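You operate a simulated robot arm through the tools that you are given. There is no shell and no other tool.

You are at the controls of a simulated robot arm. One attempt, no reset.

Task
Sun is pouring in on the red book: move it into the shade and shut that sun out.
Fine: first lay it before the black-knob shutter; shut and latch the open shutter, then shut its slats.

The check looks at the end state, three seconds after you hand in, the way a careful person would. Anything else that was tipped, shoved, dropped, spilled or broken makes it a failure.

Robot
A 6-joint arm with a two-finger parallel gripper, fixed in place. Base frame: the origin is at the foot of the arm, x ahead of it, y to its left, z up. Lengths are in mm, angles in degrees, forces in N, time in s.
Its first joint turns from -166.0 to 166.0 degrees. Payload 3.91 kg.
The TCP is the grasp point between the finger pads, 30 mm short of the fingertips. In the tool frame z runs along the fingers and y along their closing line. Largest opening 110 mm; finger width 20, thickness 10; the body of the gripper, 48 by 112 mm, starts 55 mm behind the TCP.
Orientation is that of the tool frame in the base frame, as a unit quaternion [w, x, y, z]. With the fingers straight down and closing along the base's y, the tool's x points along the base's -x, its y along +y and its z along -z.

Tools
- The arm moves only by the tool step_arm. Its arguments are lists of equal length, an entry for each row: "hand": the opening, from 0 (shut) to 1 (fully open); "linear": the shift along the base's x, y, z in mm, a list of three; "delta_rot": the turn, a rotation vector about the base's x, y, z in degrees, a list of three. In form: {"hand": [hand, ...], "linear": [[tx, ty, tz], ...], "delta_rot": [[wx, wy, wz], ...]}. A call has 1 to 20 rows; each row shifts and turns the commanded pose from where the row before left it. A row lasts 0.2 s, in which the tool goes at most 50 mm and 8.6 degrees; a call with a longer step from one row to the next is refused whole, and so is a gripper value outside its range. Where a pose cannot be reached the arm comes as near as it can. A force on the tool above 40 N (or 10 N above the force at the start of the call, whichever is more), or a blocked arm, ends the call early, and 0.2 s more pass. The fingers move at their own pace (about 108 mm/s each) and stop on an object; they squeeze with about 39 N. The grip force told is the motor's: it shows also when the fingers shut on nothing. Time passes only in rows, and 0.2 s behind the last, so rows that do not move let the fingers close. It gives the time, the measured TCP pose, the force on the tool (base axes), the opening and the grip force at its end, in the units of the frame above (readings bear some noise), with the torque about the TCP (base axes, N m) and any sound that the robot's microphone picked up, and new pictures: "views" is both (left out), scene, wrist or none.
- Cameras (640 x 400 px; columns grow to the right, rows downward): "scene" is fixed at [398.9, -502.2, 1443.4]; the picture's right is [0.54, -0.84, 0.00], its down [-0.61, -0.39, -0.68] and it looks along [0.58, 0.37, -0.73] (base axes); focal length 214 px, centre (320, 200). "wrist" rides on the gripper at [72, 17, -103] in the tool frame; the picture's right is [-0.23, 0.97, 0.00], its down [-0.76, -0.18, -0.62] and it looks along [-0.61, -0.14, 0.78] (tool axes); focal length 222 px, centre (320, 200). There is no depth. A picture from a camera that has moved, and an enlarged one, comes with that camera's place and axes in the base frame and with its lens.
- close_up(camera, box): a new picture of the part [left, top, right, bottom] of that camera's present view, enlarged. It takes no simulated time.
- finish_job(): hands the job in; it is judged then, once.

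Places have to be worked out from the pictures, the camera data and where the tool is seen. Open the gripper and draw the arm clear of the work before you hand the job in, unless the task says otherwise.

The tools are called after ">>>" as a command line: name --argument value ..., lists and objects as JSON in quotes. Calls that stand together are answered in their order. step_arm: Moves the arm, as the interface text tells. Its arguments: {"type":"object","properties":{"hand":{"type":"array","items":{"type":"number"}},"linear":{"type":"array","items":{"type":"array","items":{"type":"number"}}},"delta_rot":{"type":"array","items":{"type":"array","items":{"type":"number"}}},"views":{"type":"string","enum":["both","scene","wrist","none"]}},"required":["hand","linear","delta_rot"]} The other tools are called the same way: close_up (camera, box) takes an enlarged picture of a part of a camera's view; finish_job () hands the job in.

At the start:

```text
t: 0.0
position: [471.1, -116.4, 1307.5]
ee_rot: [0.004, 0.0, 1.0, -0.002]
ft_force: [0.0, -0.1, -0.1]
torque: [0.03, 0.01, 0.04]
gripper_width: 109.8
gripper_force: 0.0
```

scene: 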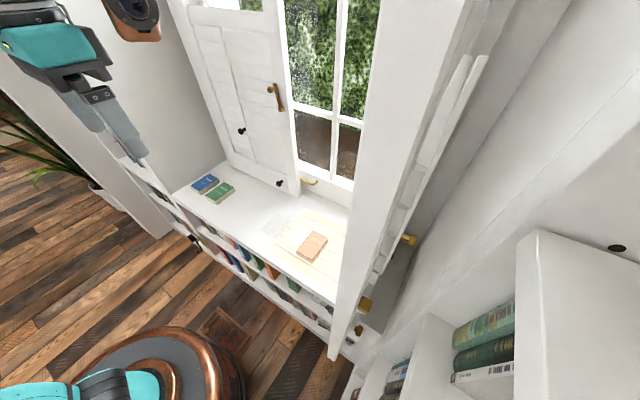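
wrist: 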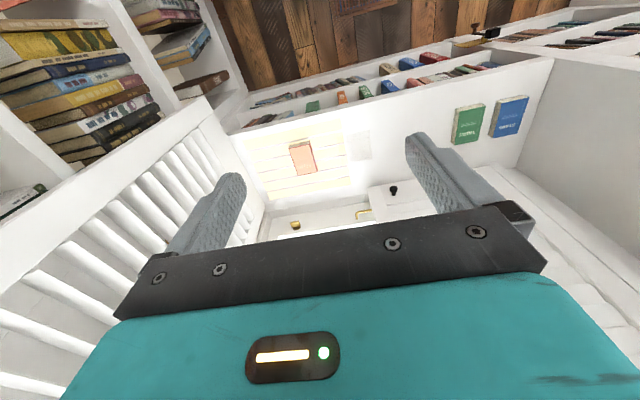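

The pictures show a window with a left shutter (black knobs, seems closed) and a right shutter with open slats standing open, and the red book in the sun patch on the sill. I'll look closer at the details before moving.

>>> close_up --camera "scene" --box '[160, 80, 320, 280]'

>>> close_up --camera "scene" --box '[300, 160, 440, 360]'

>>> close_up --camera "scene" --box '[320, 0, 520, 260]'

>>> close_up --camera "wrist" --box '[220, 80, 560, 260]'

```text
2.00 times, centred on (240, 180) of scene
camera zoom: at [398.9, -502.2, 1443.4], right [0.54, -0.84, 0.0], down [-0.61, -0.39, -0.68], along [0.58, 0.37, -0.73], focal length 429 px, centre (480, 240)
```

zoom: 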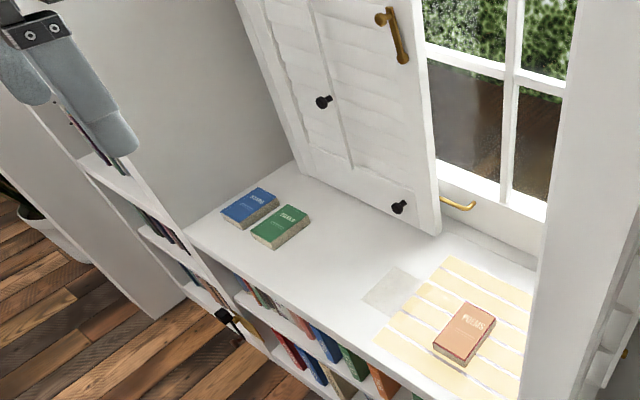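

```text
2.00 times, centred on (370, 260) of scene
camera zoom: at [398.9, -502.2, 1443.4], right [0.54, -0.84, 0.0], down [-0.61, -0.39, -0.68], along [0.58, 0.37, -0.73], focal length 429 px, centre (220, 80)
```

zoom: 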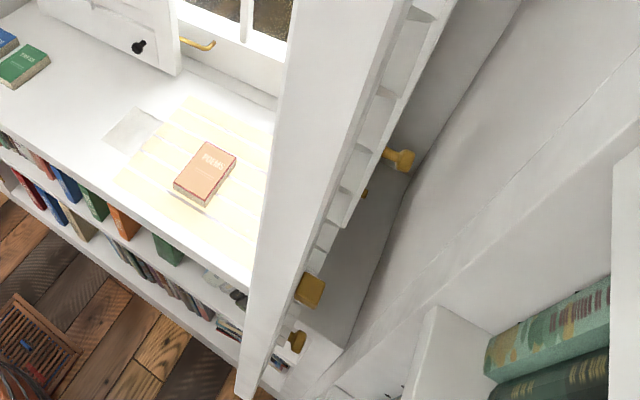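

```text
1.54 times, centred on (420, 130) of scene
camera zoom: at [398.9, -502.2, 1443.4], right [0.54, -0.84, 0.0], down [-0.61, -0.39, -0.68], along [0.58, 0.37, -0.73], focal length 330 px, centre (166, 308)
```

zoom: 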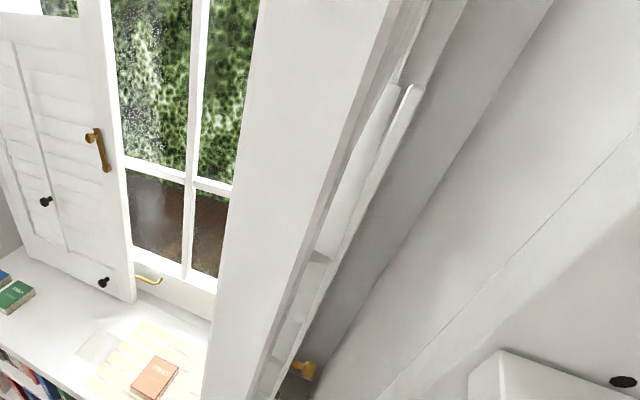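

```text
1.88 times, centred on (390, 170) of wrist
camera zoom: at [396.7, -98.4, 1407.5], right [0.23, 0.97, 0.0], down [0.76, -0.18, 0.63], along [0.61, -0.14, -0.78], focal length 418 px, centre (188, 256)
```

zoom: 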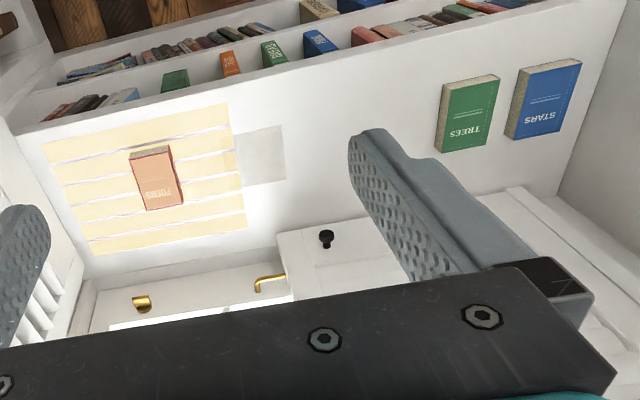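

Working out positions: sill front edge x≈633, book top ≈(752,-237,712), closed left shutter in plane x≈945, open right shutter along y≈-485 with its free edge at x≈495. I'll zoom in hard on the hardware.

>>> close_up --camera "scene" --box '[255, 70, 325, 200]'

>>> close_up --camera "scene" --box '[340, 220, 430, 350]'

>>> close_up --camera "scene" --box '[220, 110, 300, 200]'

>>> close_up --camera "wrist" --box '[250, 170, 430, 240]'

>>> close_up --camera "wrist" --box '[0, 80, 260, 400]'

>>> close_up --camera "wrist" --box '[420, 0, 640, 130]'

```text
3.08 times, centred on (290, 135) of scene
camera zoom: at [398.9, -502.2, 1443.4], right [0.54, -0.84, 0.0], down [-0.61, -0.39, -0.68], along [0.58, 0.37, -0.73], focal length 660 px, centre (412, 400)
```

zoom: 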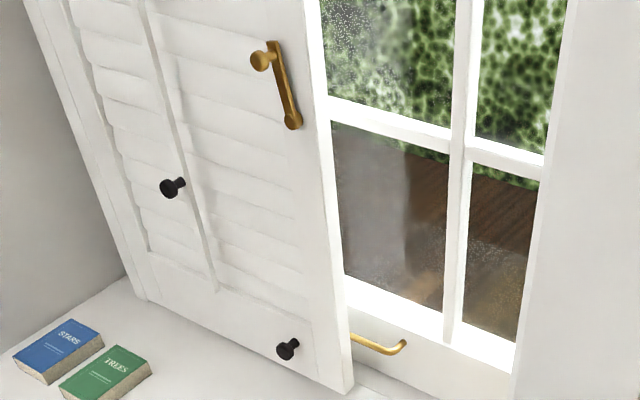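

```text
3.08 times, centred on (385, 285) of scene
camera zoom: at [398.9, -502.2, 1443.4], right [0.54, -0.84, 0.0], down [-0.61, -0.39, -0.68], along [0.58, 0.37, -0.73], focal length 660 px, centre (120, -62)
```

zoom: 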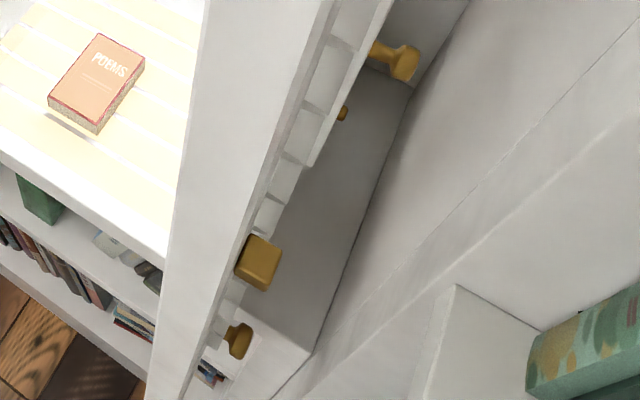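

```text
4.44 times, centred on (260, 155) of scene
camera zoom: at [398.9, -502.2, 1443.4], right [0.54, -0.84, 0.0], down [-0.61, -0.39, -0.68], along [0.58, 0.37, -0.73], focal length 953 px, centre (587, 400)
```

zoom: 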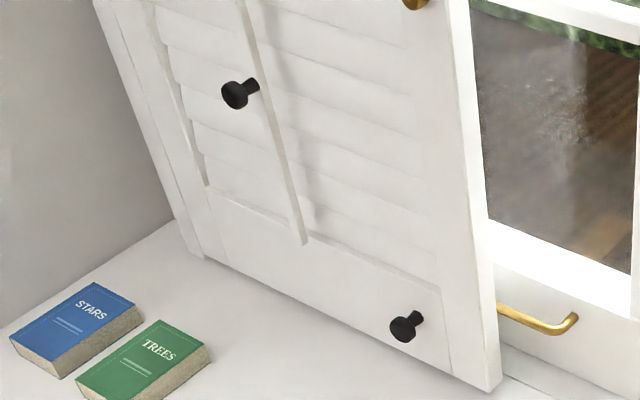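

```text
3.56 times, centred on (340, 205) of wrist
camera zoom: at [396.7, -98.4, 1407.5], right [0.23, 0.97, 0.0], down [0.76, -0.18, 0.63], along [0.61, -0.14, -0.78], focal length 790 px, centre (249, 182)
```

zoom: 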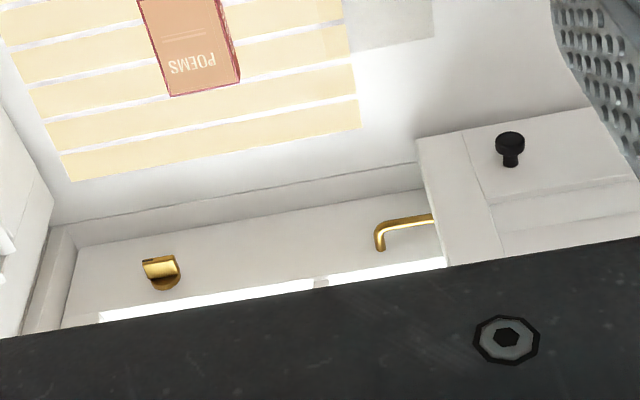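

```text
1.25 times, centred on (130, 240) of wrist
camera zoom: at [396.7, -98.4, 1407.5], right [0.23, 0.97, 0.0], down [0.76, -0.18, 0.63], along [0.61, -0.14, -0.78], focal length 278 px, centre (558, 150)
```

zoom: 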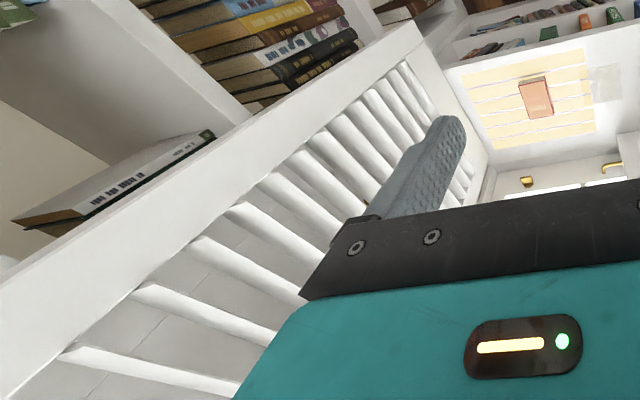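

```text
2.91 times, centred on (530, 65) of wrist
camera zoom: at [396.7, -98.4, 1407.5], right [0.23, 0.97, 0.0], down [0.76, -0.18, 0.63], along [0.61, -0.14, -0.78], focal length 646 px, centre (-291, 593)
```

zoom: 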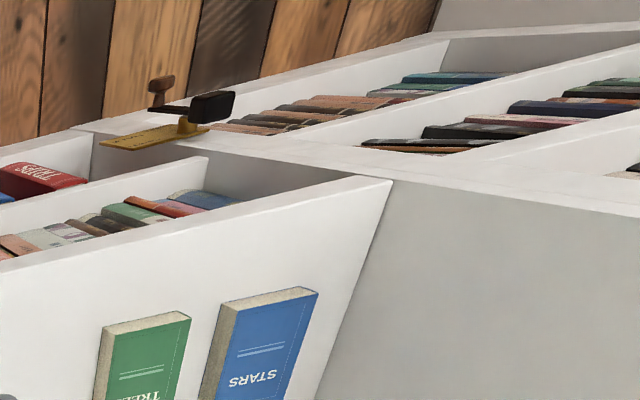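

The left shutter carries a brass swing bar (pivot at lower end, knob on top), and the right shutter has a keeper block, tilt-rod knob and pull knob on its -y face. I'll descend over the book for a closer wrist view.

>>> step_arm --hand '[1, 1, 1, 1, 1, 1, 1, 1, 1]' --linear '[[23, -9, -42], [23, -9, -42], [23, -9, -42], [23, -9, -42], [23, -9, -42], [23, -9, -42], [23, -9, -42], [23, -9, -42], [23, -9, -42]]' --delta_rot '[[0, 0, 0], [0, 0, 0], [0, 0, 0], [0, 0, 0], [0, 0, 0], [0, 0, 0], [0, 0, 0], [0, 0, 0], [0, 0, 0]]' --views "both"

```text
t: 2.0
position: [679.2, -199.5, 928.3]
ee_rot: [0.005, 0.0, 1.0, -0.001]
ft_force: [0.8, -0.1, 1.1]
torque: [-0.03, -0.06, 0.01]
gripper_width: 110.1
gripper_force: 0.1
camera wrist: at [604.2, -180.7, 1030.3], right [0.23, 0.97, 0.0], down [0.76, -0.18, 0.63], along [0.61, -0.14, -0.78], focal length 222 px, centre (320, 200)
```

scene: 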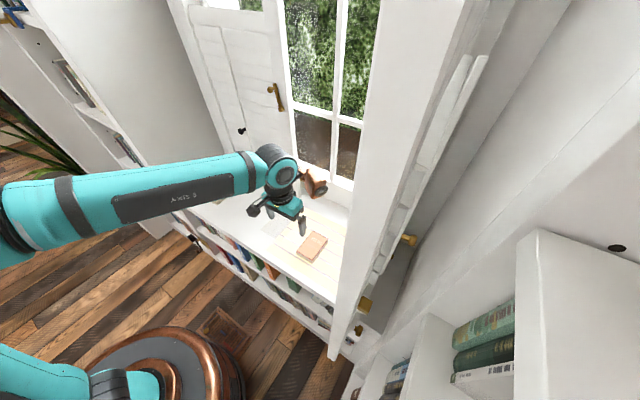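
wrist: 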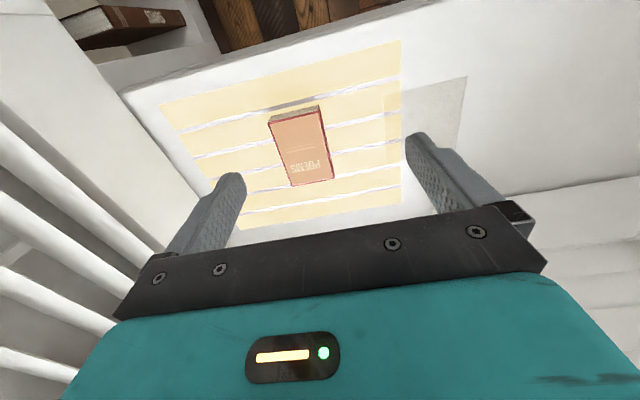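

The book is in view; I'll zoom in to measure its corners precisely.

>>> close_up --camera "wrist" --box '[220, 80, 380, 200]'

>>> close_up --camera "wrist" --box '[370, 60, 490, 160]'

>>> close_up --camera "wrist" --box '[0, 0, 240, 200]'

```text
3.33 times, centred on (300, 140) of wrist
camera zoom: at [604.2, -180.7, 1030.3], right [0.23, 0.97, 0.0], down [0.76, -0.18, 0.63], along [0.61, -0.14, -0.78], focal length 740 px, centre (387, 400)
```

zoom: 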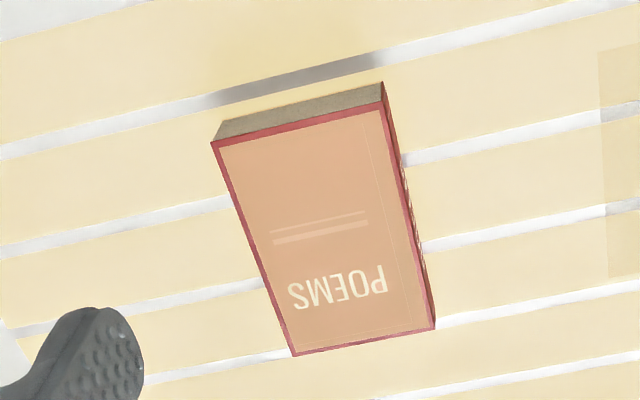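

```text
4.00 times, centred on (430, 110) of wrist
camera zoom: at [604.2, -180.7, 1030.3], right [0.23, 0.97, 0.0], down [0.76, -0.18, 0.63], along [0.61, -0.14, -0.78], focal length 888 px, centre (-120, 560)
```

zoom: 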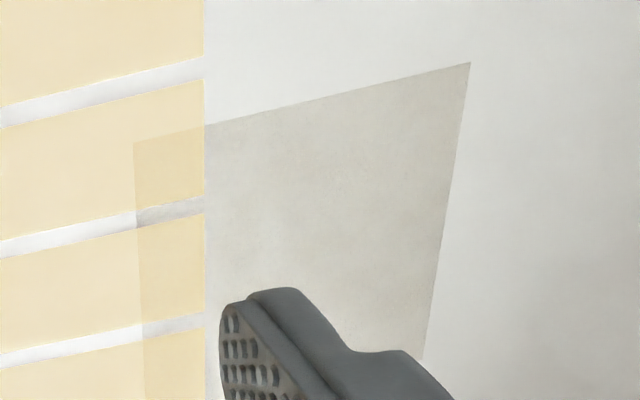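

```text
2.00 times, centred on (120, 100) of wrist
camera zoom: at [604.2, -180.7, 1030.3], right [0.23, 0.97, 0.0], down [0.76, -0.18, 0.63], along [0.61, -0.14, -0.78], focal length 444 px, centre (720, 400)
```

zoom: 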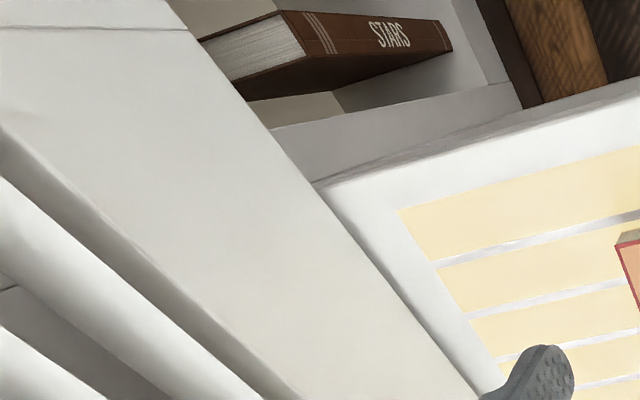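

The book is axis-aligned, about 75 mm in y by 115 mm in x, centre ≈(755,-242), top z≈712, sill z≈684. I'll go down over it to z≈780 and check alignment.

>>> step_arm --hand '[1, 1, 1, 1, 1]' --linear '[[25, -14, -30], [25, -14, -30], [26, -15, -30], [0, 0, -30], [0, 0, -28]]' --delta_rot '[[0, 0, 0], [0, 0, 0], [0, 0, 0], [0, 0, 0], [0, 0, 0]]' --views "both"

```text
t: 3.2
position: [755.3, -240.5, 778.9]
ee_rot: [0.004, 0.001, 1.0, -0.001]
ft_force: [-0.2, -0.1, 0.4]
torque: [-0.02, -0.01, -0.02]
gripper_width: 110.2
gripper_force: 0.1
camera wrist: at [680.7, -222.5, 880.5], right [0.23, 0.97, 0.0], down [0.76, -0.18, 0.63], along [0.61, -0.14, -0.78], focal length 222 px, centre (320, 200)
```

scene: 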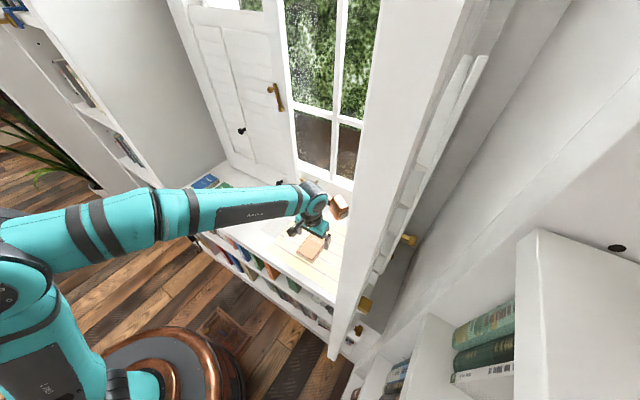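
wrist: 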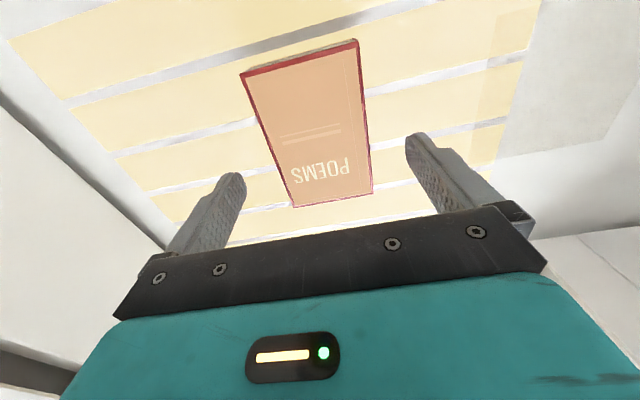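

Alignment is good (book centre ≈(750,-241), top z≈718). I'll step down gently, watching force, shift -5 in x.

>>> step_arm --hand '[1, 1, 1, 1]' --linear '[[-5, 0, -20], [0, 0, -20], [0, 0, -8], [0, 0, -4]]' --delta_rot '[[0, 0, 0], [0, 0, 0], [0, 0, 0], [0, 0, 0]]' --views "wrist"

>>> close_up --camera "scene" --box '[270, 190, 360, 280]'

```text
t: 4.2
position: [749.3, -241.5, 729.8]
ee_rot: [0.005, 0.0, 1.0, -0.001]
ft_force: [-3.4, -0.7, 29.5]
torque: [1.76, 0.37, 0.28]
gripper_width: 109.9
gripper_force: 0.1
camera wrist: at [675.0, -222.8, 832.1], right [0.23, 0.97, 0.0], down [0.75, -0.18, 0.63], along [0.62, -0.14, -0.78], focal length 222 px, centre (320, 200)
```

wrist: 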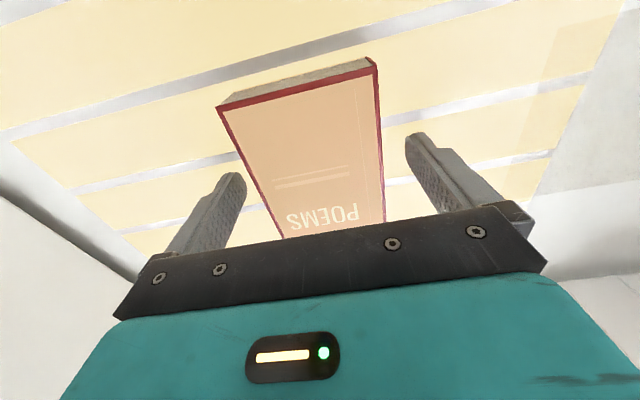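

```text
4.44 times, centred on (315, 235) of scene
camera zoom: at [398.9, -502.2, 1443.4], right [0.54, -0.84, 0.0], down [-0.61, -0.39, -0.68], along [0.58, 0.37, -0.73], focal length 953 px, centre (342, 44)
```

zoom: 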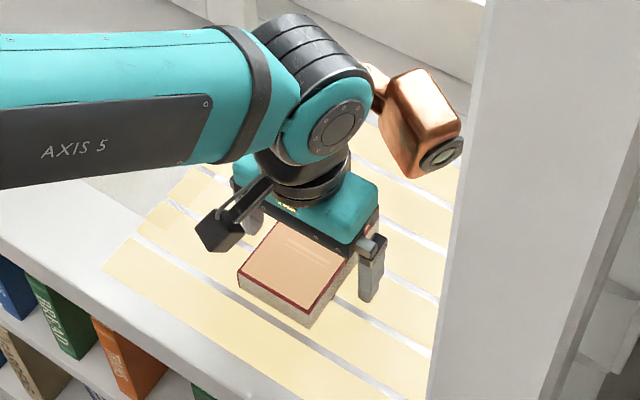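

Force 29 N: the fingertips touched the sill, so sill z≈700. I'll raise 4 mm, close on the book, and check grip.

>>> step_arm --hand '[1, 0.6, 0.5, 0.5, 0.5, 0.5]' --linear '[[0, 0, 5], [0, 0, 0], [0, 0, 0], [0, 0, 0], [0, 0, 0], [0, 0, 0]]' --delta_rot '[[0, 0, 0], [0, 0, 0], [0, 0, 0], [0, 0, 0], [0, 0, 0], [0, 0, 0]]' --views "none"

```text
t: 5.6
position: [748.8, -240.7, 732.4]
ee_rot: [0.004, 0.0, 1.0, 0.0]
ft_force: [0.3, 0.2, 0.5]
torque: [0.0, -0.02, 0.03]
gripper_width: 73.5
gripper_force: 38.8
```

The book is gripped at 73.5 mm. I'll lift it and carry it to y≈150, in front of the left shutter.

>>> step_arm --hand '[0.5, 0.5, 0.5, 0.5, 0.5, 0.5, 0.5, 0.5, 0.5, 0.5, 0.5, 0.5, 0.5, 0.5, 0.5]' --linear '[[0, 0, 20], [0, 0, 30], [0, 0, 30], [0, 30, 0], [0, 40, 0], [0, 40, 0], [0, 40, 0], [0, 40, 0], [0, 40, 0], [0, 40, 0], [0, 40, 0], [0, 40, 0], [0, 30, 0], [0, 8, 0], [0, 0, 0]]' --delta_rot '[[0, 0, 0], [0, 0, 0], [0, 0, 0], [0, 0, 0], [0, 0, 0], [0, 0, 0], [0, 0, 0], [0, 0, 0], [0, 0, 0], [0, 0, 0], [0, 0, 0], [0, 0, 0], [0, 0, 0], [0, 0, 0], [0, 0, 0]]' --views "both"

```text
t: 8.8
position: [748.6, 146.3, 811.8]
ee_rot: [0.003, -0.001, 1.0, -0.001]
ft_force: [0.5, 0.1, 0.2]
torque: [0.03, -0.01, 0.0]
gripper_width: 55.1
gripper_force: 0.0
camera wrist: at [674.8, 165.1, 914.0], right [0.23, 0.97, 0.0], down [0.76, -0.18, 0.63], along [0.61, -0.14, -0.78], focal length 222 px, centre (320, 200)
```

scene: 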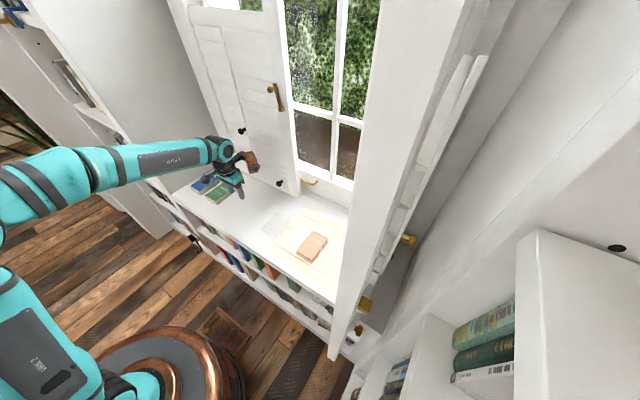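
wrist: 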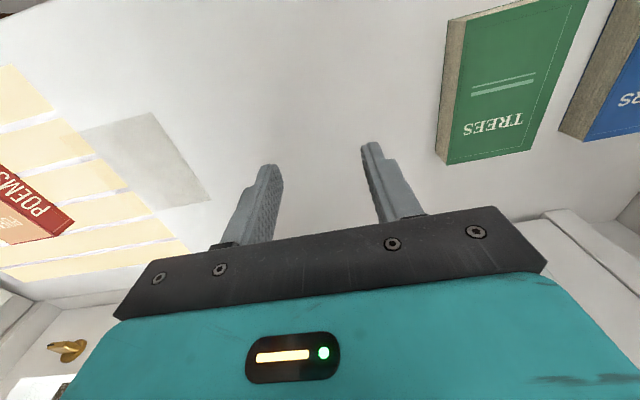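

The gripper shut to 55 mm, so the book slipped out and stayed near its original place. I'll go back over it, opened, at a safe height to check it.

>>> step_arm --hand '[0.5, 0.5, 0.5, 0.5, 0.5, 0.5, 0.5, 0.5, 1, 1, 1, 1]' --linear '[[-5, -36, 5], [-5, -36, 5], [-5, -36, 5], [-5, -36, 5], [-5, -36, 5], [-5, -36, 5], [-5, -36, 5], [-5, -36, 5], [-5, -36, 5], [0, -30, 5], [0, -20, 0], [0, -10, 0]]' --delta_rot '[[0, 0, 0], [0, 0, 0], [0, 0, 0], [0, 0, 0], [0, 0, 0], [0, 0, 0], [0, 0, 0], [0, 0, 0], [0, 0, 0], [0, 0, 0], [0, 0, 0], [0, 0, 0]]' --views "both"

>>> close_up --camera "wrist" --box '[180, 40, 440, 200]'

```text
t: 11.4
position: [702.7, -236.1, 861.7]
ee_rot: [0.003, -0.001, 1.0, -0.001]
ft_force: [-0.2, 0.9, 0.4]
torque: [0.0, -0.01, 0.02]
gripper_width: 109.8
gripper_force: 0.2
camera wrist: at [628.5, -218.4, 964.0], right [0.23, 0.97, 0.0], down [0.76, -0.18, 0.63], along [0.61, -0.14, -0.78], focal length 222 px, centre (320, 200)
```

scene: 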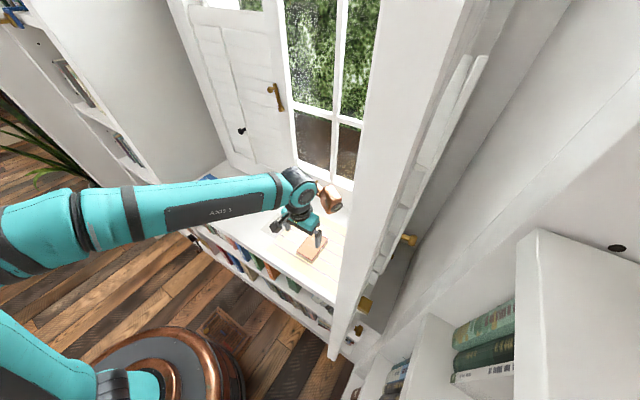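
wrist: 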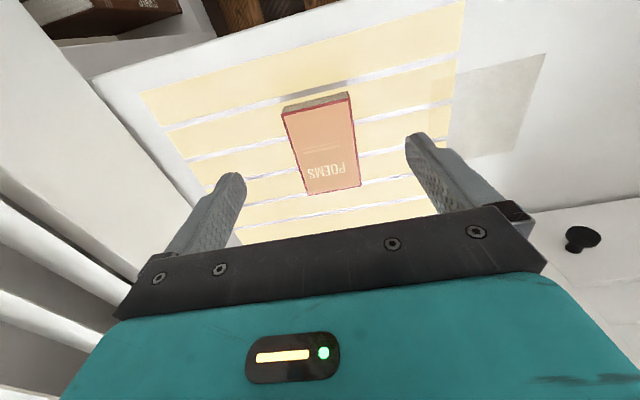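

```text
2.46 times, centred on (310, 120) of wrist
camera zoom: at [628.5, -218.4, 964.0], right [0.23, 0.97, 0.0], down [0.76, -0.18, 0.63], along [0.61, -0.14, -0.78], focal length 547 px, centre (345, 397)
```

zoom: 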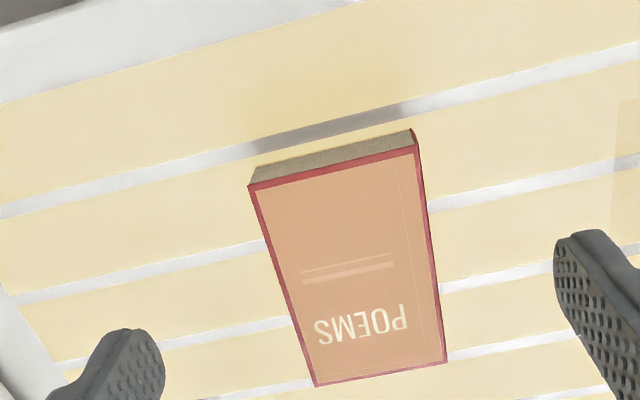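

The book is still flat and in place, centre ≈(750,-240.6), top z≈720. I'll re-grip lower with full closing command and lift slowly.

>>> step_arm --hand '[1, 1, 1, 1, 1, 0.5, 0, 0, 0, 0]' --linear '[[24, -2, -40], [23.5, -2.5, -40], [0, 0, -40], [0, 0, -8], [0, 0, -3], [0, 0, 0], [0, 0, 0], [0, 0, 0], [0, 0, 0], [0, 0, 0]]' --delta_rot '[[0, 0, 0], [0, 0, 0], [0, 0, 0], [0, 0, 0], [0, 0, 0], [0, 0, 0], [0, 0, 0], [0, 0, 0], [0, 0, 0], [0, 0, 0]]' --views "none"

```text
t: 13.6
position: [751.5, -240.0, 729.9]
ee_rot: [0.003, 0.0, 1.0, -0.001]
ft_force: [2.2, 2.4, 6.3]
torque: [0.3, -0.16, -0.06]
gripper_width: 73.5
gripper_force: 39.3
```

Gripped again at 73.5 mm with 39 N; lifting slowly now to see whether it holds.

>>> step_arm --hand '[0, 0, 0, 0, 0, 0, 0, 0]' --linear '[[0, 0, 2], [0, 0, 3], [0, 0, 4], [0, 0, 5], [0, 0, 5], [0, 0, 5], [0, 0, 5], [0, 0, 0]]' --delta_rot '[[0, 0, 0], [0, 0, 0], [0, 0, 0], [0, 0, 0], [0, 0, 0], [0, 0, 0], [0, 0, 0], [0, 0, 0]]' --views "wrist"

```text
t: 15.4
position: [751.4, -241.2, 760.2]
ee_rot: [0.003, 0.0, 1.0, -0.001]
ft_force: [-0.3, -0.6, -1.6]
torque: [0.0, -0.03, 0.01]
gripper_width: 73.6
gripper_force: 38.7
camera wrist: at [677.2, -223.3, 862.3], right [0.23, 0.97, 0.0], down [0.76, -0.18, 0.63], along [0.61, -0.14, -0.78], focal length 222 px, centre (320, 200)
```

wrist: 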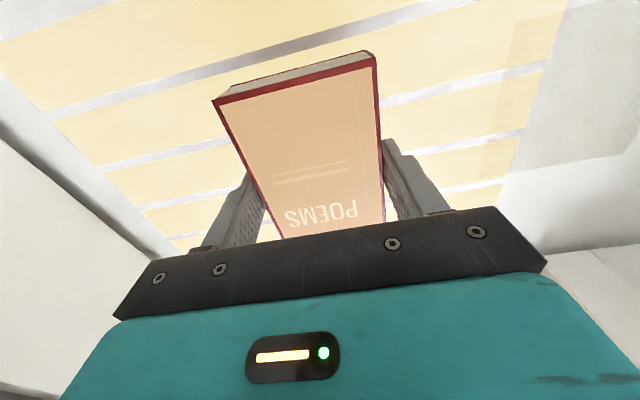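

It holds (about 1.6 N weight). I'll carry it low and with a gentle ramp to y≈150.

>>> step_arm --hand '[0, 0, 0, 0, 0, 0, 0, 0, 0, 0, 0, 0, 0, 0, 0, 0, 0, 0, 0, 0]' --linear '[[0, 5, 2], [0, 10, 2], [1, 15, 1], [1, 20, 0], [1, 25, 0], [1, 27, 0], [1, 27, 0], [1, 27, 0], [1, 27, 0], [1, 27, 0], [1, 27, 0], [1, 27, 0], [1, 27, 0], [1, 25, 0], [1, 22, 0], [1, 18, 0], [1, 15, 0], [0, 10, 0], [0, 7, 0], [0, 3, 0]]' --delta_rot '[[0, 0, 0], [0, 0, 0], [0, 0, 0], [0, 0, 0], [0, 0, 0], [0, 0, 0], [0, 0, 0], [0, 0, 0], [0, 0, 0], [0, 0, 0], [0, 0, 0], [0, 0, 0], [0, 0, 0], [0, 0, 0], [0, 0, 0], [0, 0, 0], [0, 0, 0], [0, 0, 0], [0, 0, 0], [0, 0, 0]]' --views "both"

```text
t: 19.6
position: [766.3, 151.0, 766.1]
ee_rot: [0.004, -0.001, 1.0, -0.001]
ft_force: [-0.1, 0.8, -1.1]
torque: [0.01, 0.02, 0.05]
gripper_width: 73.3
gripper_force: 39.1
camera wrist: at [692.3, 168.4, 868.0], right [0.23, 0.97, 0.0], down [0.76, -0.18, 0.63], along [0.61, -0.14, -0.78], focal length 222 px, centre (320, 200)
```

scene: 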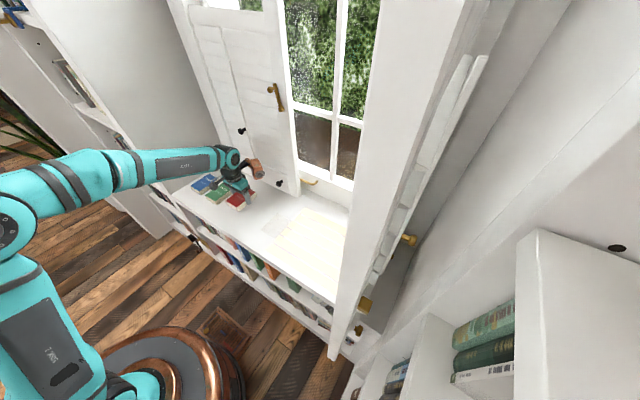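
wrist: 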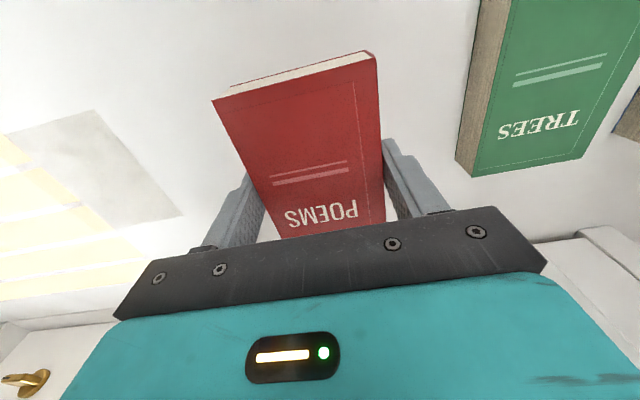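

The book is in shade, in front of the left shutter with clear space to Trees (edge y≈260). I'll lower it to the sill and release gently.

>>> step_arm --hand '[0, 0, 0, 0, 0, 0, 0, 0.75, 0.85, 0.85]' --linear '[[0, 0, -8], [0, 0, -8], [0, 0, -8], [0, 0, -5], [0, 0, -4], [0, 0, -2], [0, 0, 0], [0, 0, 0], [0, 0, 0], [0, 0, 0]]' --delta_rot '[[0, 0, 0], [0, 0, 0], [0, 0, 0], [0, 0, 0], [0, 0, 0], [0, 0, 0], [0, 0, 0], [0, 0, 0], [0, 0, 0], [0, 0, 0]]' --views "wrist"

```text
t: 21.8
position: [764.7, 151.4, 730.6]
ee_rot: [0.004, -0.001, 1.0, 0.0]
ft_force: [0.1, 0.3, -0.3]
torque: [0.02, 0.0, 0.0]
gripper_width: 93.7
gripper_force: 0.0
camera wrist: at [691.9, 168.7, 832.6], right [0.23, 0.97, 0.0], down [0.76, -0.18, 0.63], along [0.61, -0.14, -0.78], focal length 222 px, centre (320, 200)
```

wrist: 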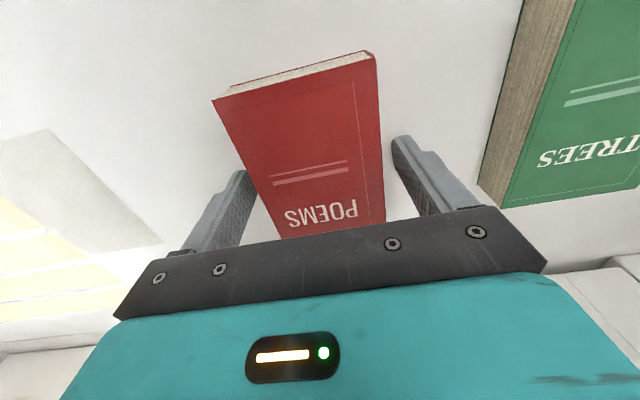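

The book is released flat. I'll rise straight up, then back off and tilt the tool ~50° forward so the wrist camera looks at the shutters.

>>> step_arm --hand '[0.85, 0.85, 0.85, 0.85, 0.85, 0.85, 0.85, 0.85, 0.85, 0.85, 0.85, 0.85, 0.85]' --linear '[[0, 0, 10], [0, 0, 30], [0, 0, 40], [-20, 0, 40], [-30, 0, 35], [-30, -10, 30], [-30, -20, 25], [-30, -20, 25], [-30, -20, 25], [-10, -20, 25], [0, -20, 20], [0, -20, 10], [0, -20, 0]]' --delta_rot '[[0, 0, 0], [0, 0, 0], [0, 0, 0], [0, 0, 0], [0, -4, 0], [0, -6, 0], [0, -6, 0], [0, -6, 0], [0, -6, 0], [0, -6, 0], [0, -6, 0], [0, -5, 0], [0, -5, 0]]' --views "both"

```text
t: 24.6
position: [585.6, -0.4, 1044.3]
ee_rot: [0.426, 0.0, 0.905, 0.0]
ft_force: [1.1, 0.5, 0.0]
torque: [-0.02, -0.02, -0.02]
gripper_width: 93.4
gripper_force: 0.0
camera wrist: at [458.7, 18.6, 1054.1], right [0.15, 0.97, 0.17], down [0.0, -0.18, 0.98], along [0.99, -0.14, -0.03], focal length 222 px, centre (320, 200)
```

scene: 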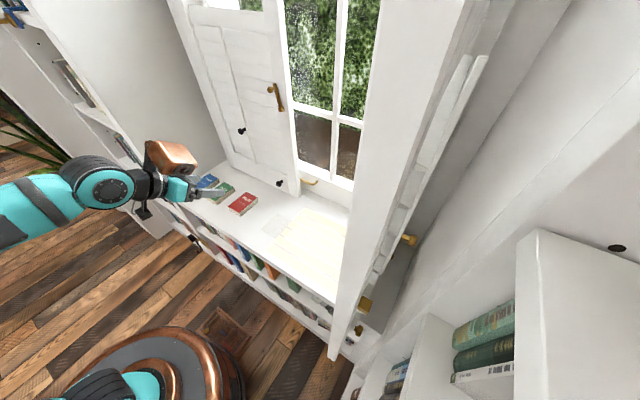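
wrist: 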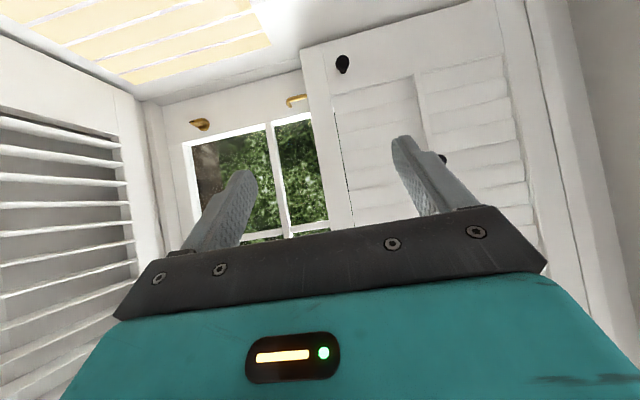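

The view (upside-down) shows the window frame hardware behind the shutters. I'll zoom in on it and on the right shutter.

>>> close_up --camera "wrist" --box '[160, 60, 380, 200]'

>>> close_up --camera "wrist" --box '[270, 30, 500, 170]'

>>> close_up --camera "wrist" --box '[0, 60, 200, 260]'

>>> close_up --camera "scene" --box '[190, 160, 290, 250]'

```text
2.86 times, centred on (270, 130) of wrist
camera zoom: at [458.7, 18.6, 1054.1], right [0.15, 0.97, 0.17], down [0.0, -0.18, 0.98], along [0.99, -0.14, -0.03], focal length 635 px, centre (463, 400)
```

zoom: 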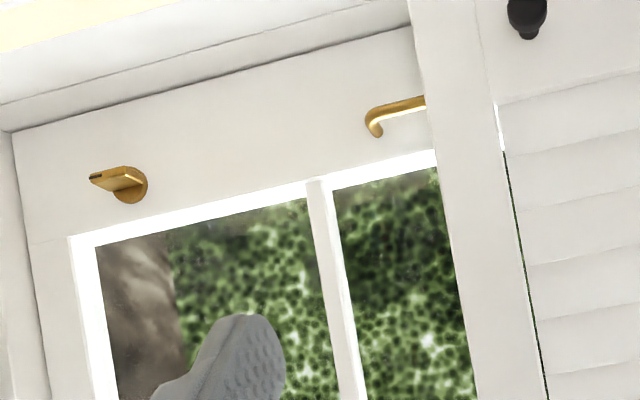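

```text
2.78 times, centred on (385, 100) of wrist
camera zoom: at [458.7, 18.6, 1054.1], right [0.15, 0.97, 0.17], down [0.0, -0.18, 0.98], along [0.99, -0.14, -0.03], focal length 618 px, centre (139, 478)
```

zoom: 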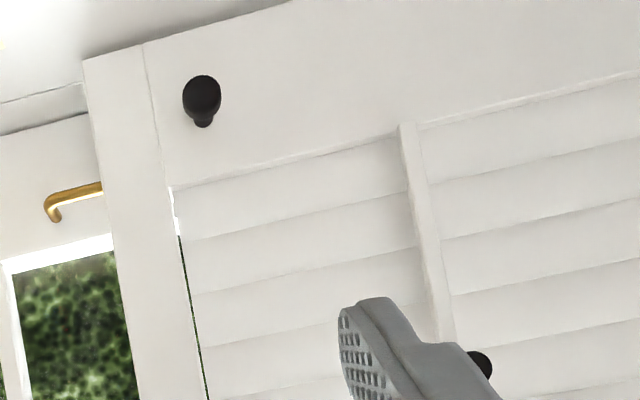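

```text
2.00 times, centred on (100, 160) of wrist
camera zoom: at [458.7, 18.6, 1054.1], right [0.15, 0.97, 0.17], down [0.0, -0.18, 0.98], along [0.99, -0.14, -0.03], focal length 444 px, centre (760, 280)
```

zoom: 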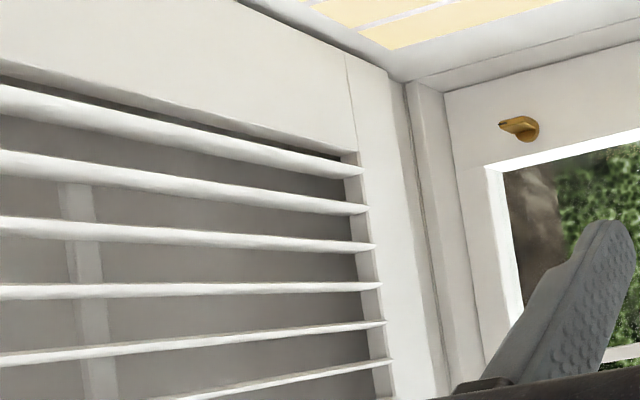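

```text
4.44 times, centred on (240, 205) of scene
camera zoom: at [398.9, -502.2, 1443.4], right [0.54, -0.84, 0.0], down [-0.61, -0.39, -0.68], along [0.58, 0.37, -0.73], focal length 953 px, centre (676, 178)
```

zoom: 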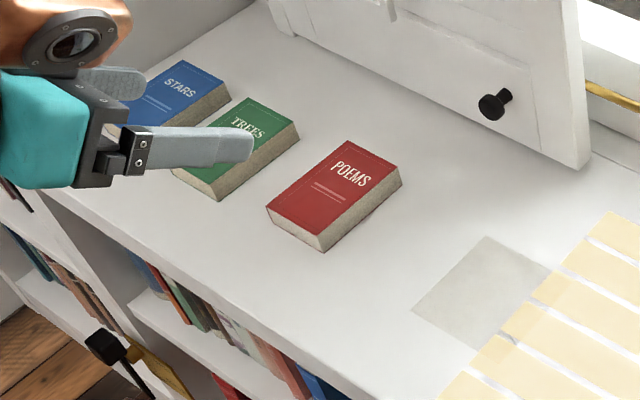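

Those brass items belong to the window frame itself. Now I'll raise to look at the swing bar on the left shutter.

>>> step_arm --hand '[0.3, 0, 0, 0, 0, 0]' --linear '[[0, 0, 45], [0, 0, 45], [0, 0, 45], [0, 0, 45], [0, 0, 45], [0, 0, 45]]' --delta_rot '[[0, 0, 0], [0, 0, 0], [0, 0, 0], [0, 0, 0], [0, 0, 0], [0, 0, 0]]' --views "wrist"

>>> close_up --camera "wrist" --box '[240, 40, 440, 200]'

```text
t: 26.0
position: [585.6, -0.7, 1314.5]
ee_rot: [0.426, 0.001, 0.905, -0.001]
ft_force: [0.3, -0.5, -0.1]
torque: [-0.01, -0.01, -0.03]
gripper_width: 0.0
gripper_force: 37.6
camera wrist: at [458.9, 17.4, 1324.0], right [0.15, 0.97, 0.17], down [0.0, -0.18, 0.98], along [0.99, -0.14, -0.03], focal length 222 px, centre (320, 200)
```

wrist: 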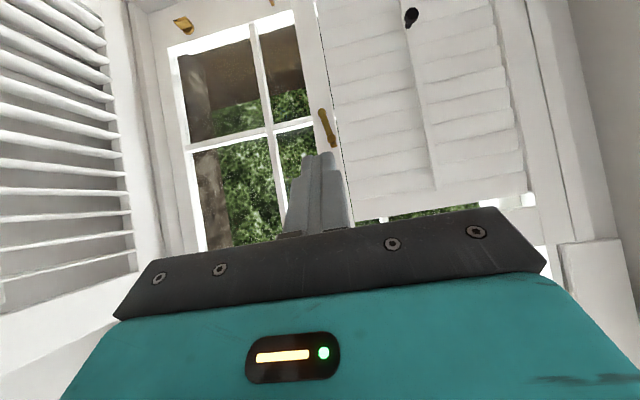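

```text
2.50 times, centred on (340, 120) of wrist
camera zoom: at [458.9, 17.4, 1324.0], right [0.15, 0.97, 0.17], down [0.0, -0.18, 0.98], along [0.99, -0.14, -0.03], focal length 555 px, centre (270, 400)
```

zoom: 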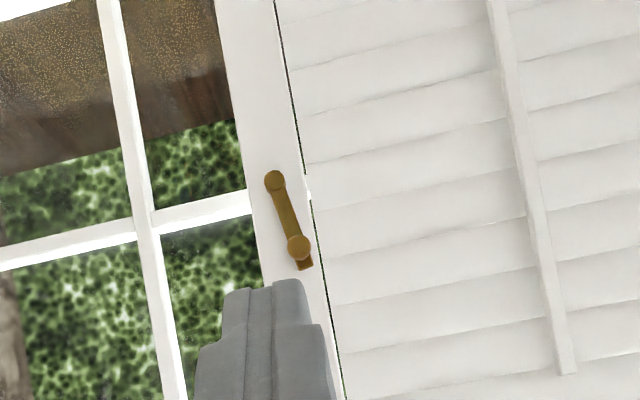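

The bar pivots at ≈(921,-15,1130) with its knob at ≈(901,-3,1195), leaning ~11° toward +y; flipping it to -y drops it onto the right shutter's keeper at z≈1130. Now I'll move to look at the open shutter's free edge and the gap beyond it.

>>> step_arm --hand '[0, 0, 0, 0, 0, 0, 0, 0, 0, 0, 0, 0]' --linear '[[-13, -33, -18], [-13, -33, -18], [-13, -33, -18], [-13, -33, -18], [-13, -33, -18], [-13, -33, -18], [-13, -33, -18], [-13, -33, -18], [-13, -33, -18], [-13, -33, -18], [-13, -33, -18], [-13, -33, -18]]' --delta_rot '[[0, 0, 0], [0, 0, 0], [0, 0, 0], [0, 0, 0], [0, 0, 0], [0, 0, 0], [0, 0, 0], [0, 0, 0], [0, 0, 0], [0, 0, 0], [0, 0, 0], [0, 0, 0]]' --views "both"

```text
t: 28.6
position: [431.3, -395.6, 1099.0]
ee_rot: [0.426, 0.0, 0.905, -0.001]
ft_force: [-0.6, 0.8, -0.3]
torque: [-0.03, 0.01, -0.02]
gripper_width: 0.0
gripper_force: 37.2
camera wrist: at [304.4, -378.1, 1108.7], right [0.15, 0.97, 0.17], down [0.0, -0.18, 0.98], along [0.99, -0.14, -0.03], focal length 222 px, centre (320, 200)
```

scene: 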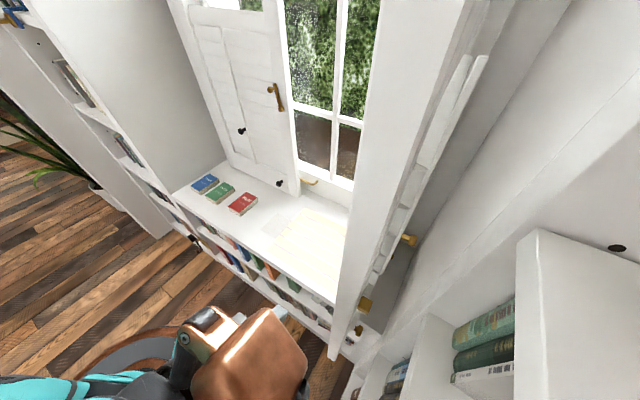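
wrist: 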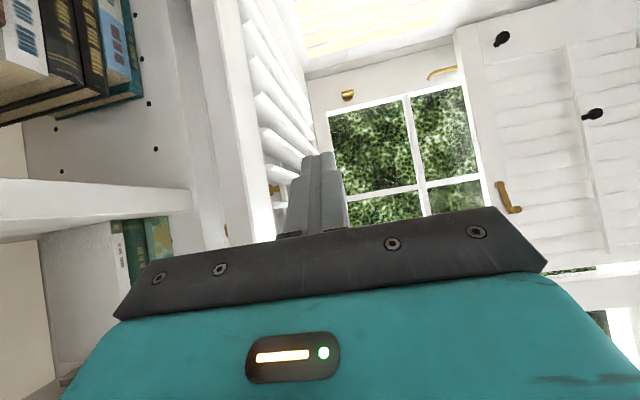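

I can see the free edge and the bookshelf tower to its left. Zooming on the gap.

>>> close_up --camera "wrist" --box '[130, 0, 330, 125]'

>>> close_up --camera "wrist" --box '[150, 120, 330, 240]'

>>> close_up --camera "wrist" --box '[0, 0, 240, 280]'

```text
3.20 times, centred on (230, 62) of wrist
camera zoom: at [304.4, -378.1, 1108.7], right [0.15, 0.97, 0.17], down [0.0, -0.18, 0.98], along [0.99, -0.14, -0.03], focal length 711 px, centre (608, 640)
```

zoom: 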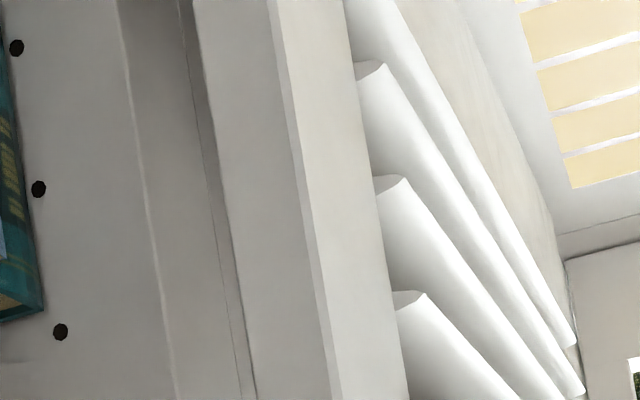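

```text
3.33 times, centred on (240, 180) of wrist
camera zoom: at [304.4, -378.1, 1108.7], right [0.15, 0.97, 0.17], down [0.0, -0.18, 0.98], along [0.99, -0.14, -0.03], focal length 740 px, centre (587, 267)
```

zoom: 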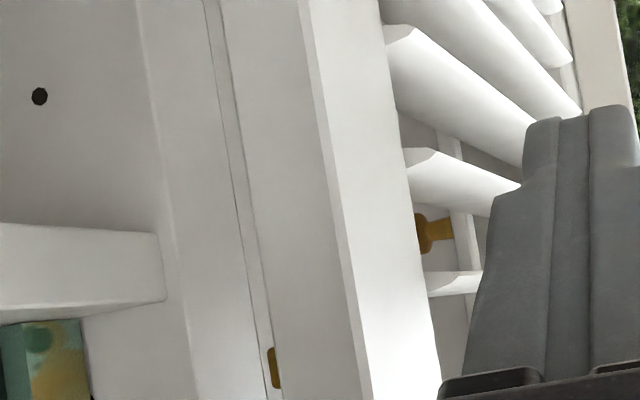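

```text
1.43 times, centred on (120, 140) of wrist
camera zoom: at [304.4, -378.1, 1108.7], right [0.15, 0.97, 0.17], down [0.0, -0.18, 0.98], along [0.99, -0.14, -0.03], focal length 317 px, centre (606, 286)
```

zoom: 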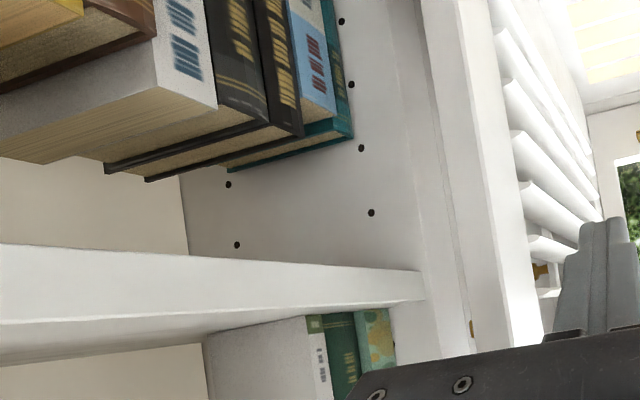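

The shutter is ~26 mm thick (room face y≈-493), its free edge x≈490, and the tower behind it sits at y≲-600, so there's room for closed fingers behind it. I'll level the tool, move beside the edge at y≈-513, z≈1010, outside the edge first.

>>> step_arm --hand '[0, 0, 0, 0, 0]' --linear '[[0, -20, -18], [0, -25, -18], [0, -25, -18], [0, -25, -18], [0, -22, -18]]' --delta_rot '[[0, -5, 0], [0, -5, 0], [0, -5, 0], [0, -5, 0], [0, 0, 0]]' --views "both"

>>> close_up --camera "wrist" --box '[200, 60, 440, 240]'

>>> close_up --camera "scene" --box '[240, 250, 420, 400]'

```text
t: 29.8
position: [432.0, -513.0, 1010.3]
ee_rot: [0.577, 0.0, 0.817, -0.001]
ft_force: [-0.8, 0.6, 0.2]
torque: [-0.02, 0.03, -0.07]
gripper_width: 0.0
gripper_force: 37.7
camera wrist: at [309.0, -495.4, 975.8], right [0.08, 0.97, 0.21], down [-0.33, -0.18, 0.93], along [0.94, -0.14, 0.31], focal length 222 px, centre (320, 200)
```

scene: 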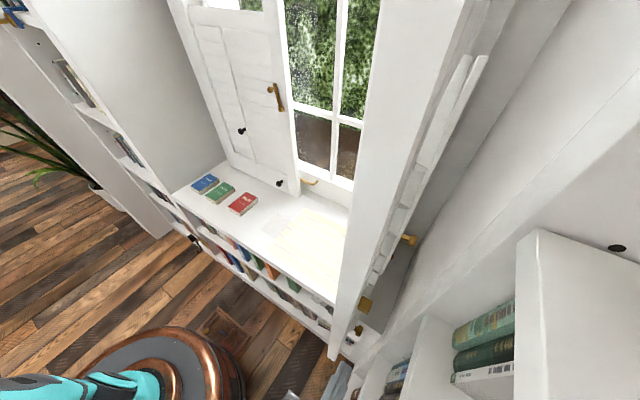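
wrist: 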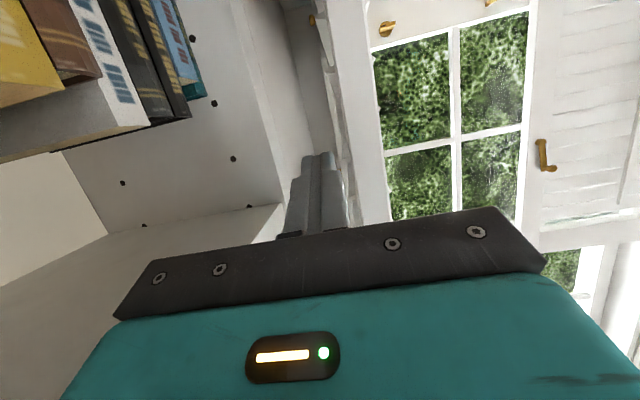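

```text
2.22 times, centred on (320, 150) of wrist
camera zoom: at [309.0, -495.4, 975.8], right [0.08, 0.97, 0.21], down [-0.33, -0.18, 0.93], along [0.94, -0.14, 0.31], focal length 494 px, centre (320, 311)
```

zoom: 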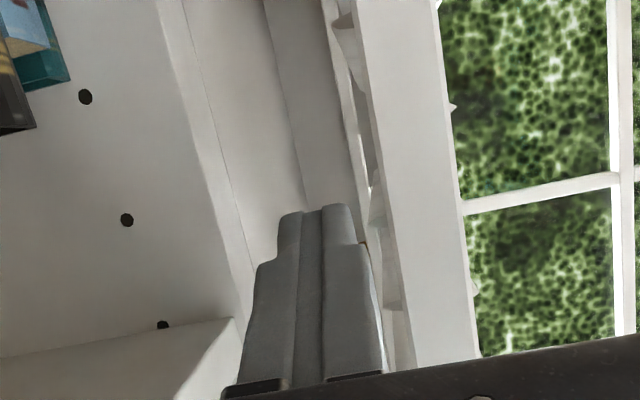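

```text
2.67 times, centred on (330, 325) of scene
camera zoom: at [398.9, -502.2, 1443.4], right [0.54, -0.84, 0.0], down [-0.61, -0.39, -0.68], along [0.58, 0.37, -0.73], focal length 572 px, centre (293, -133)
```

zoom: 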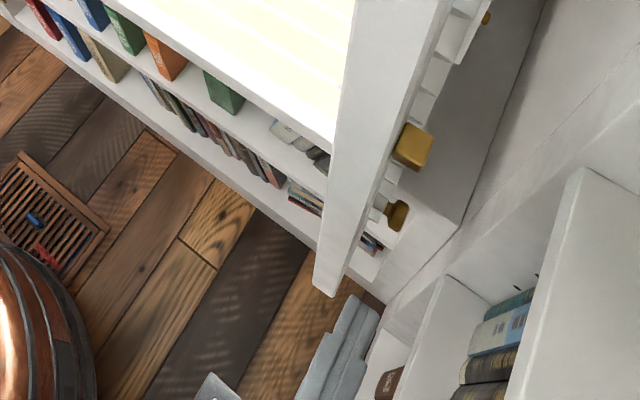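

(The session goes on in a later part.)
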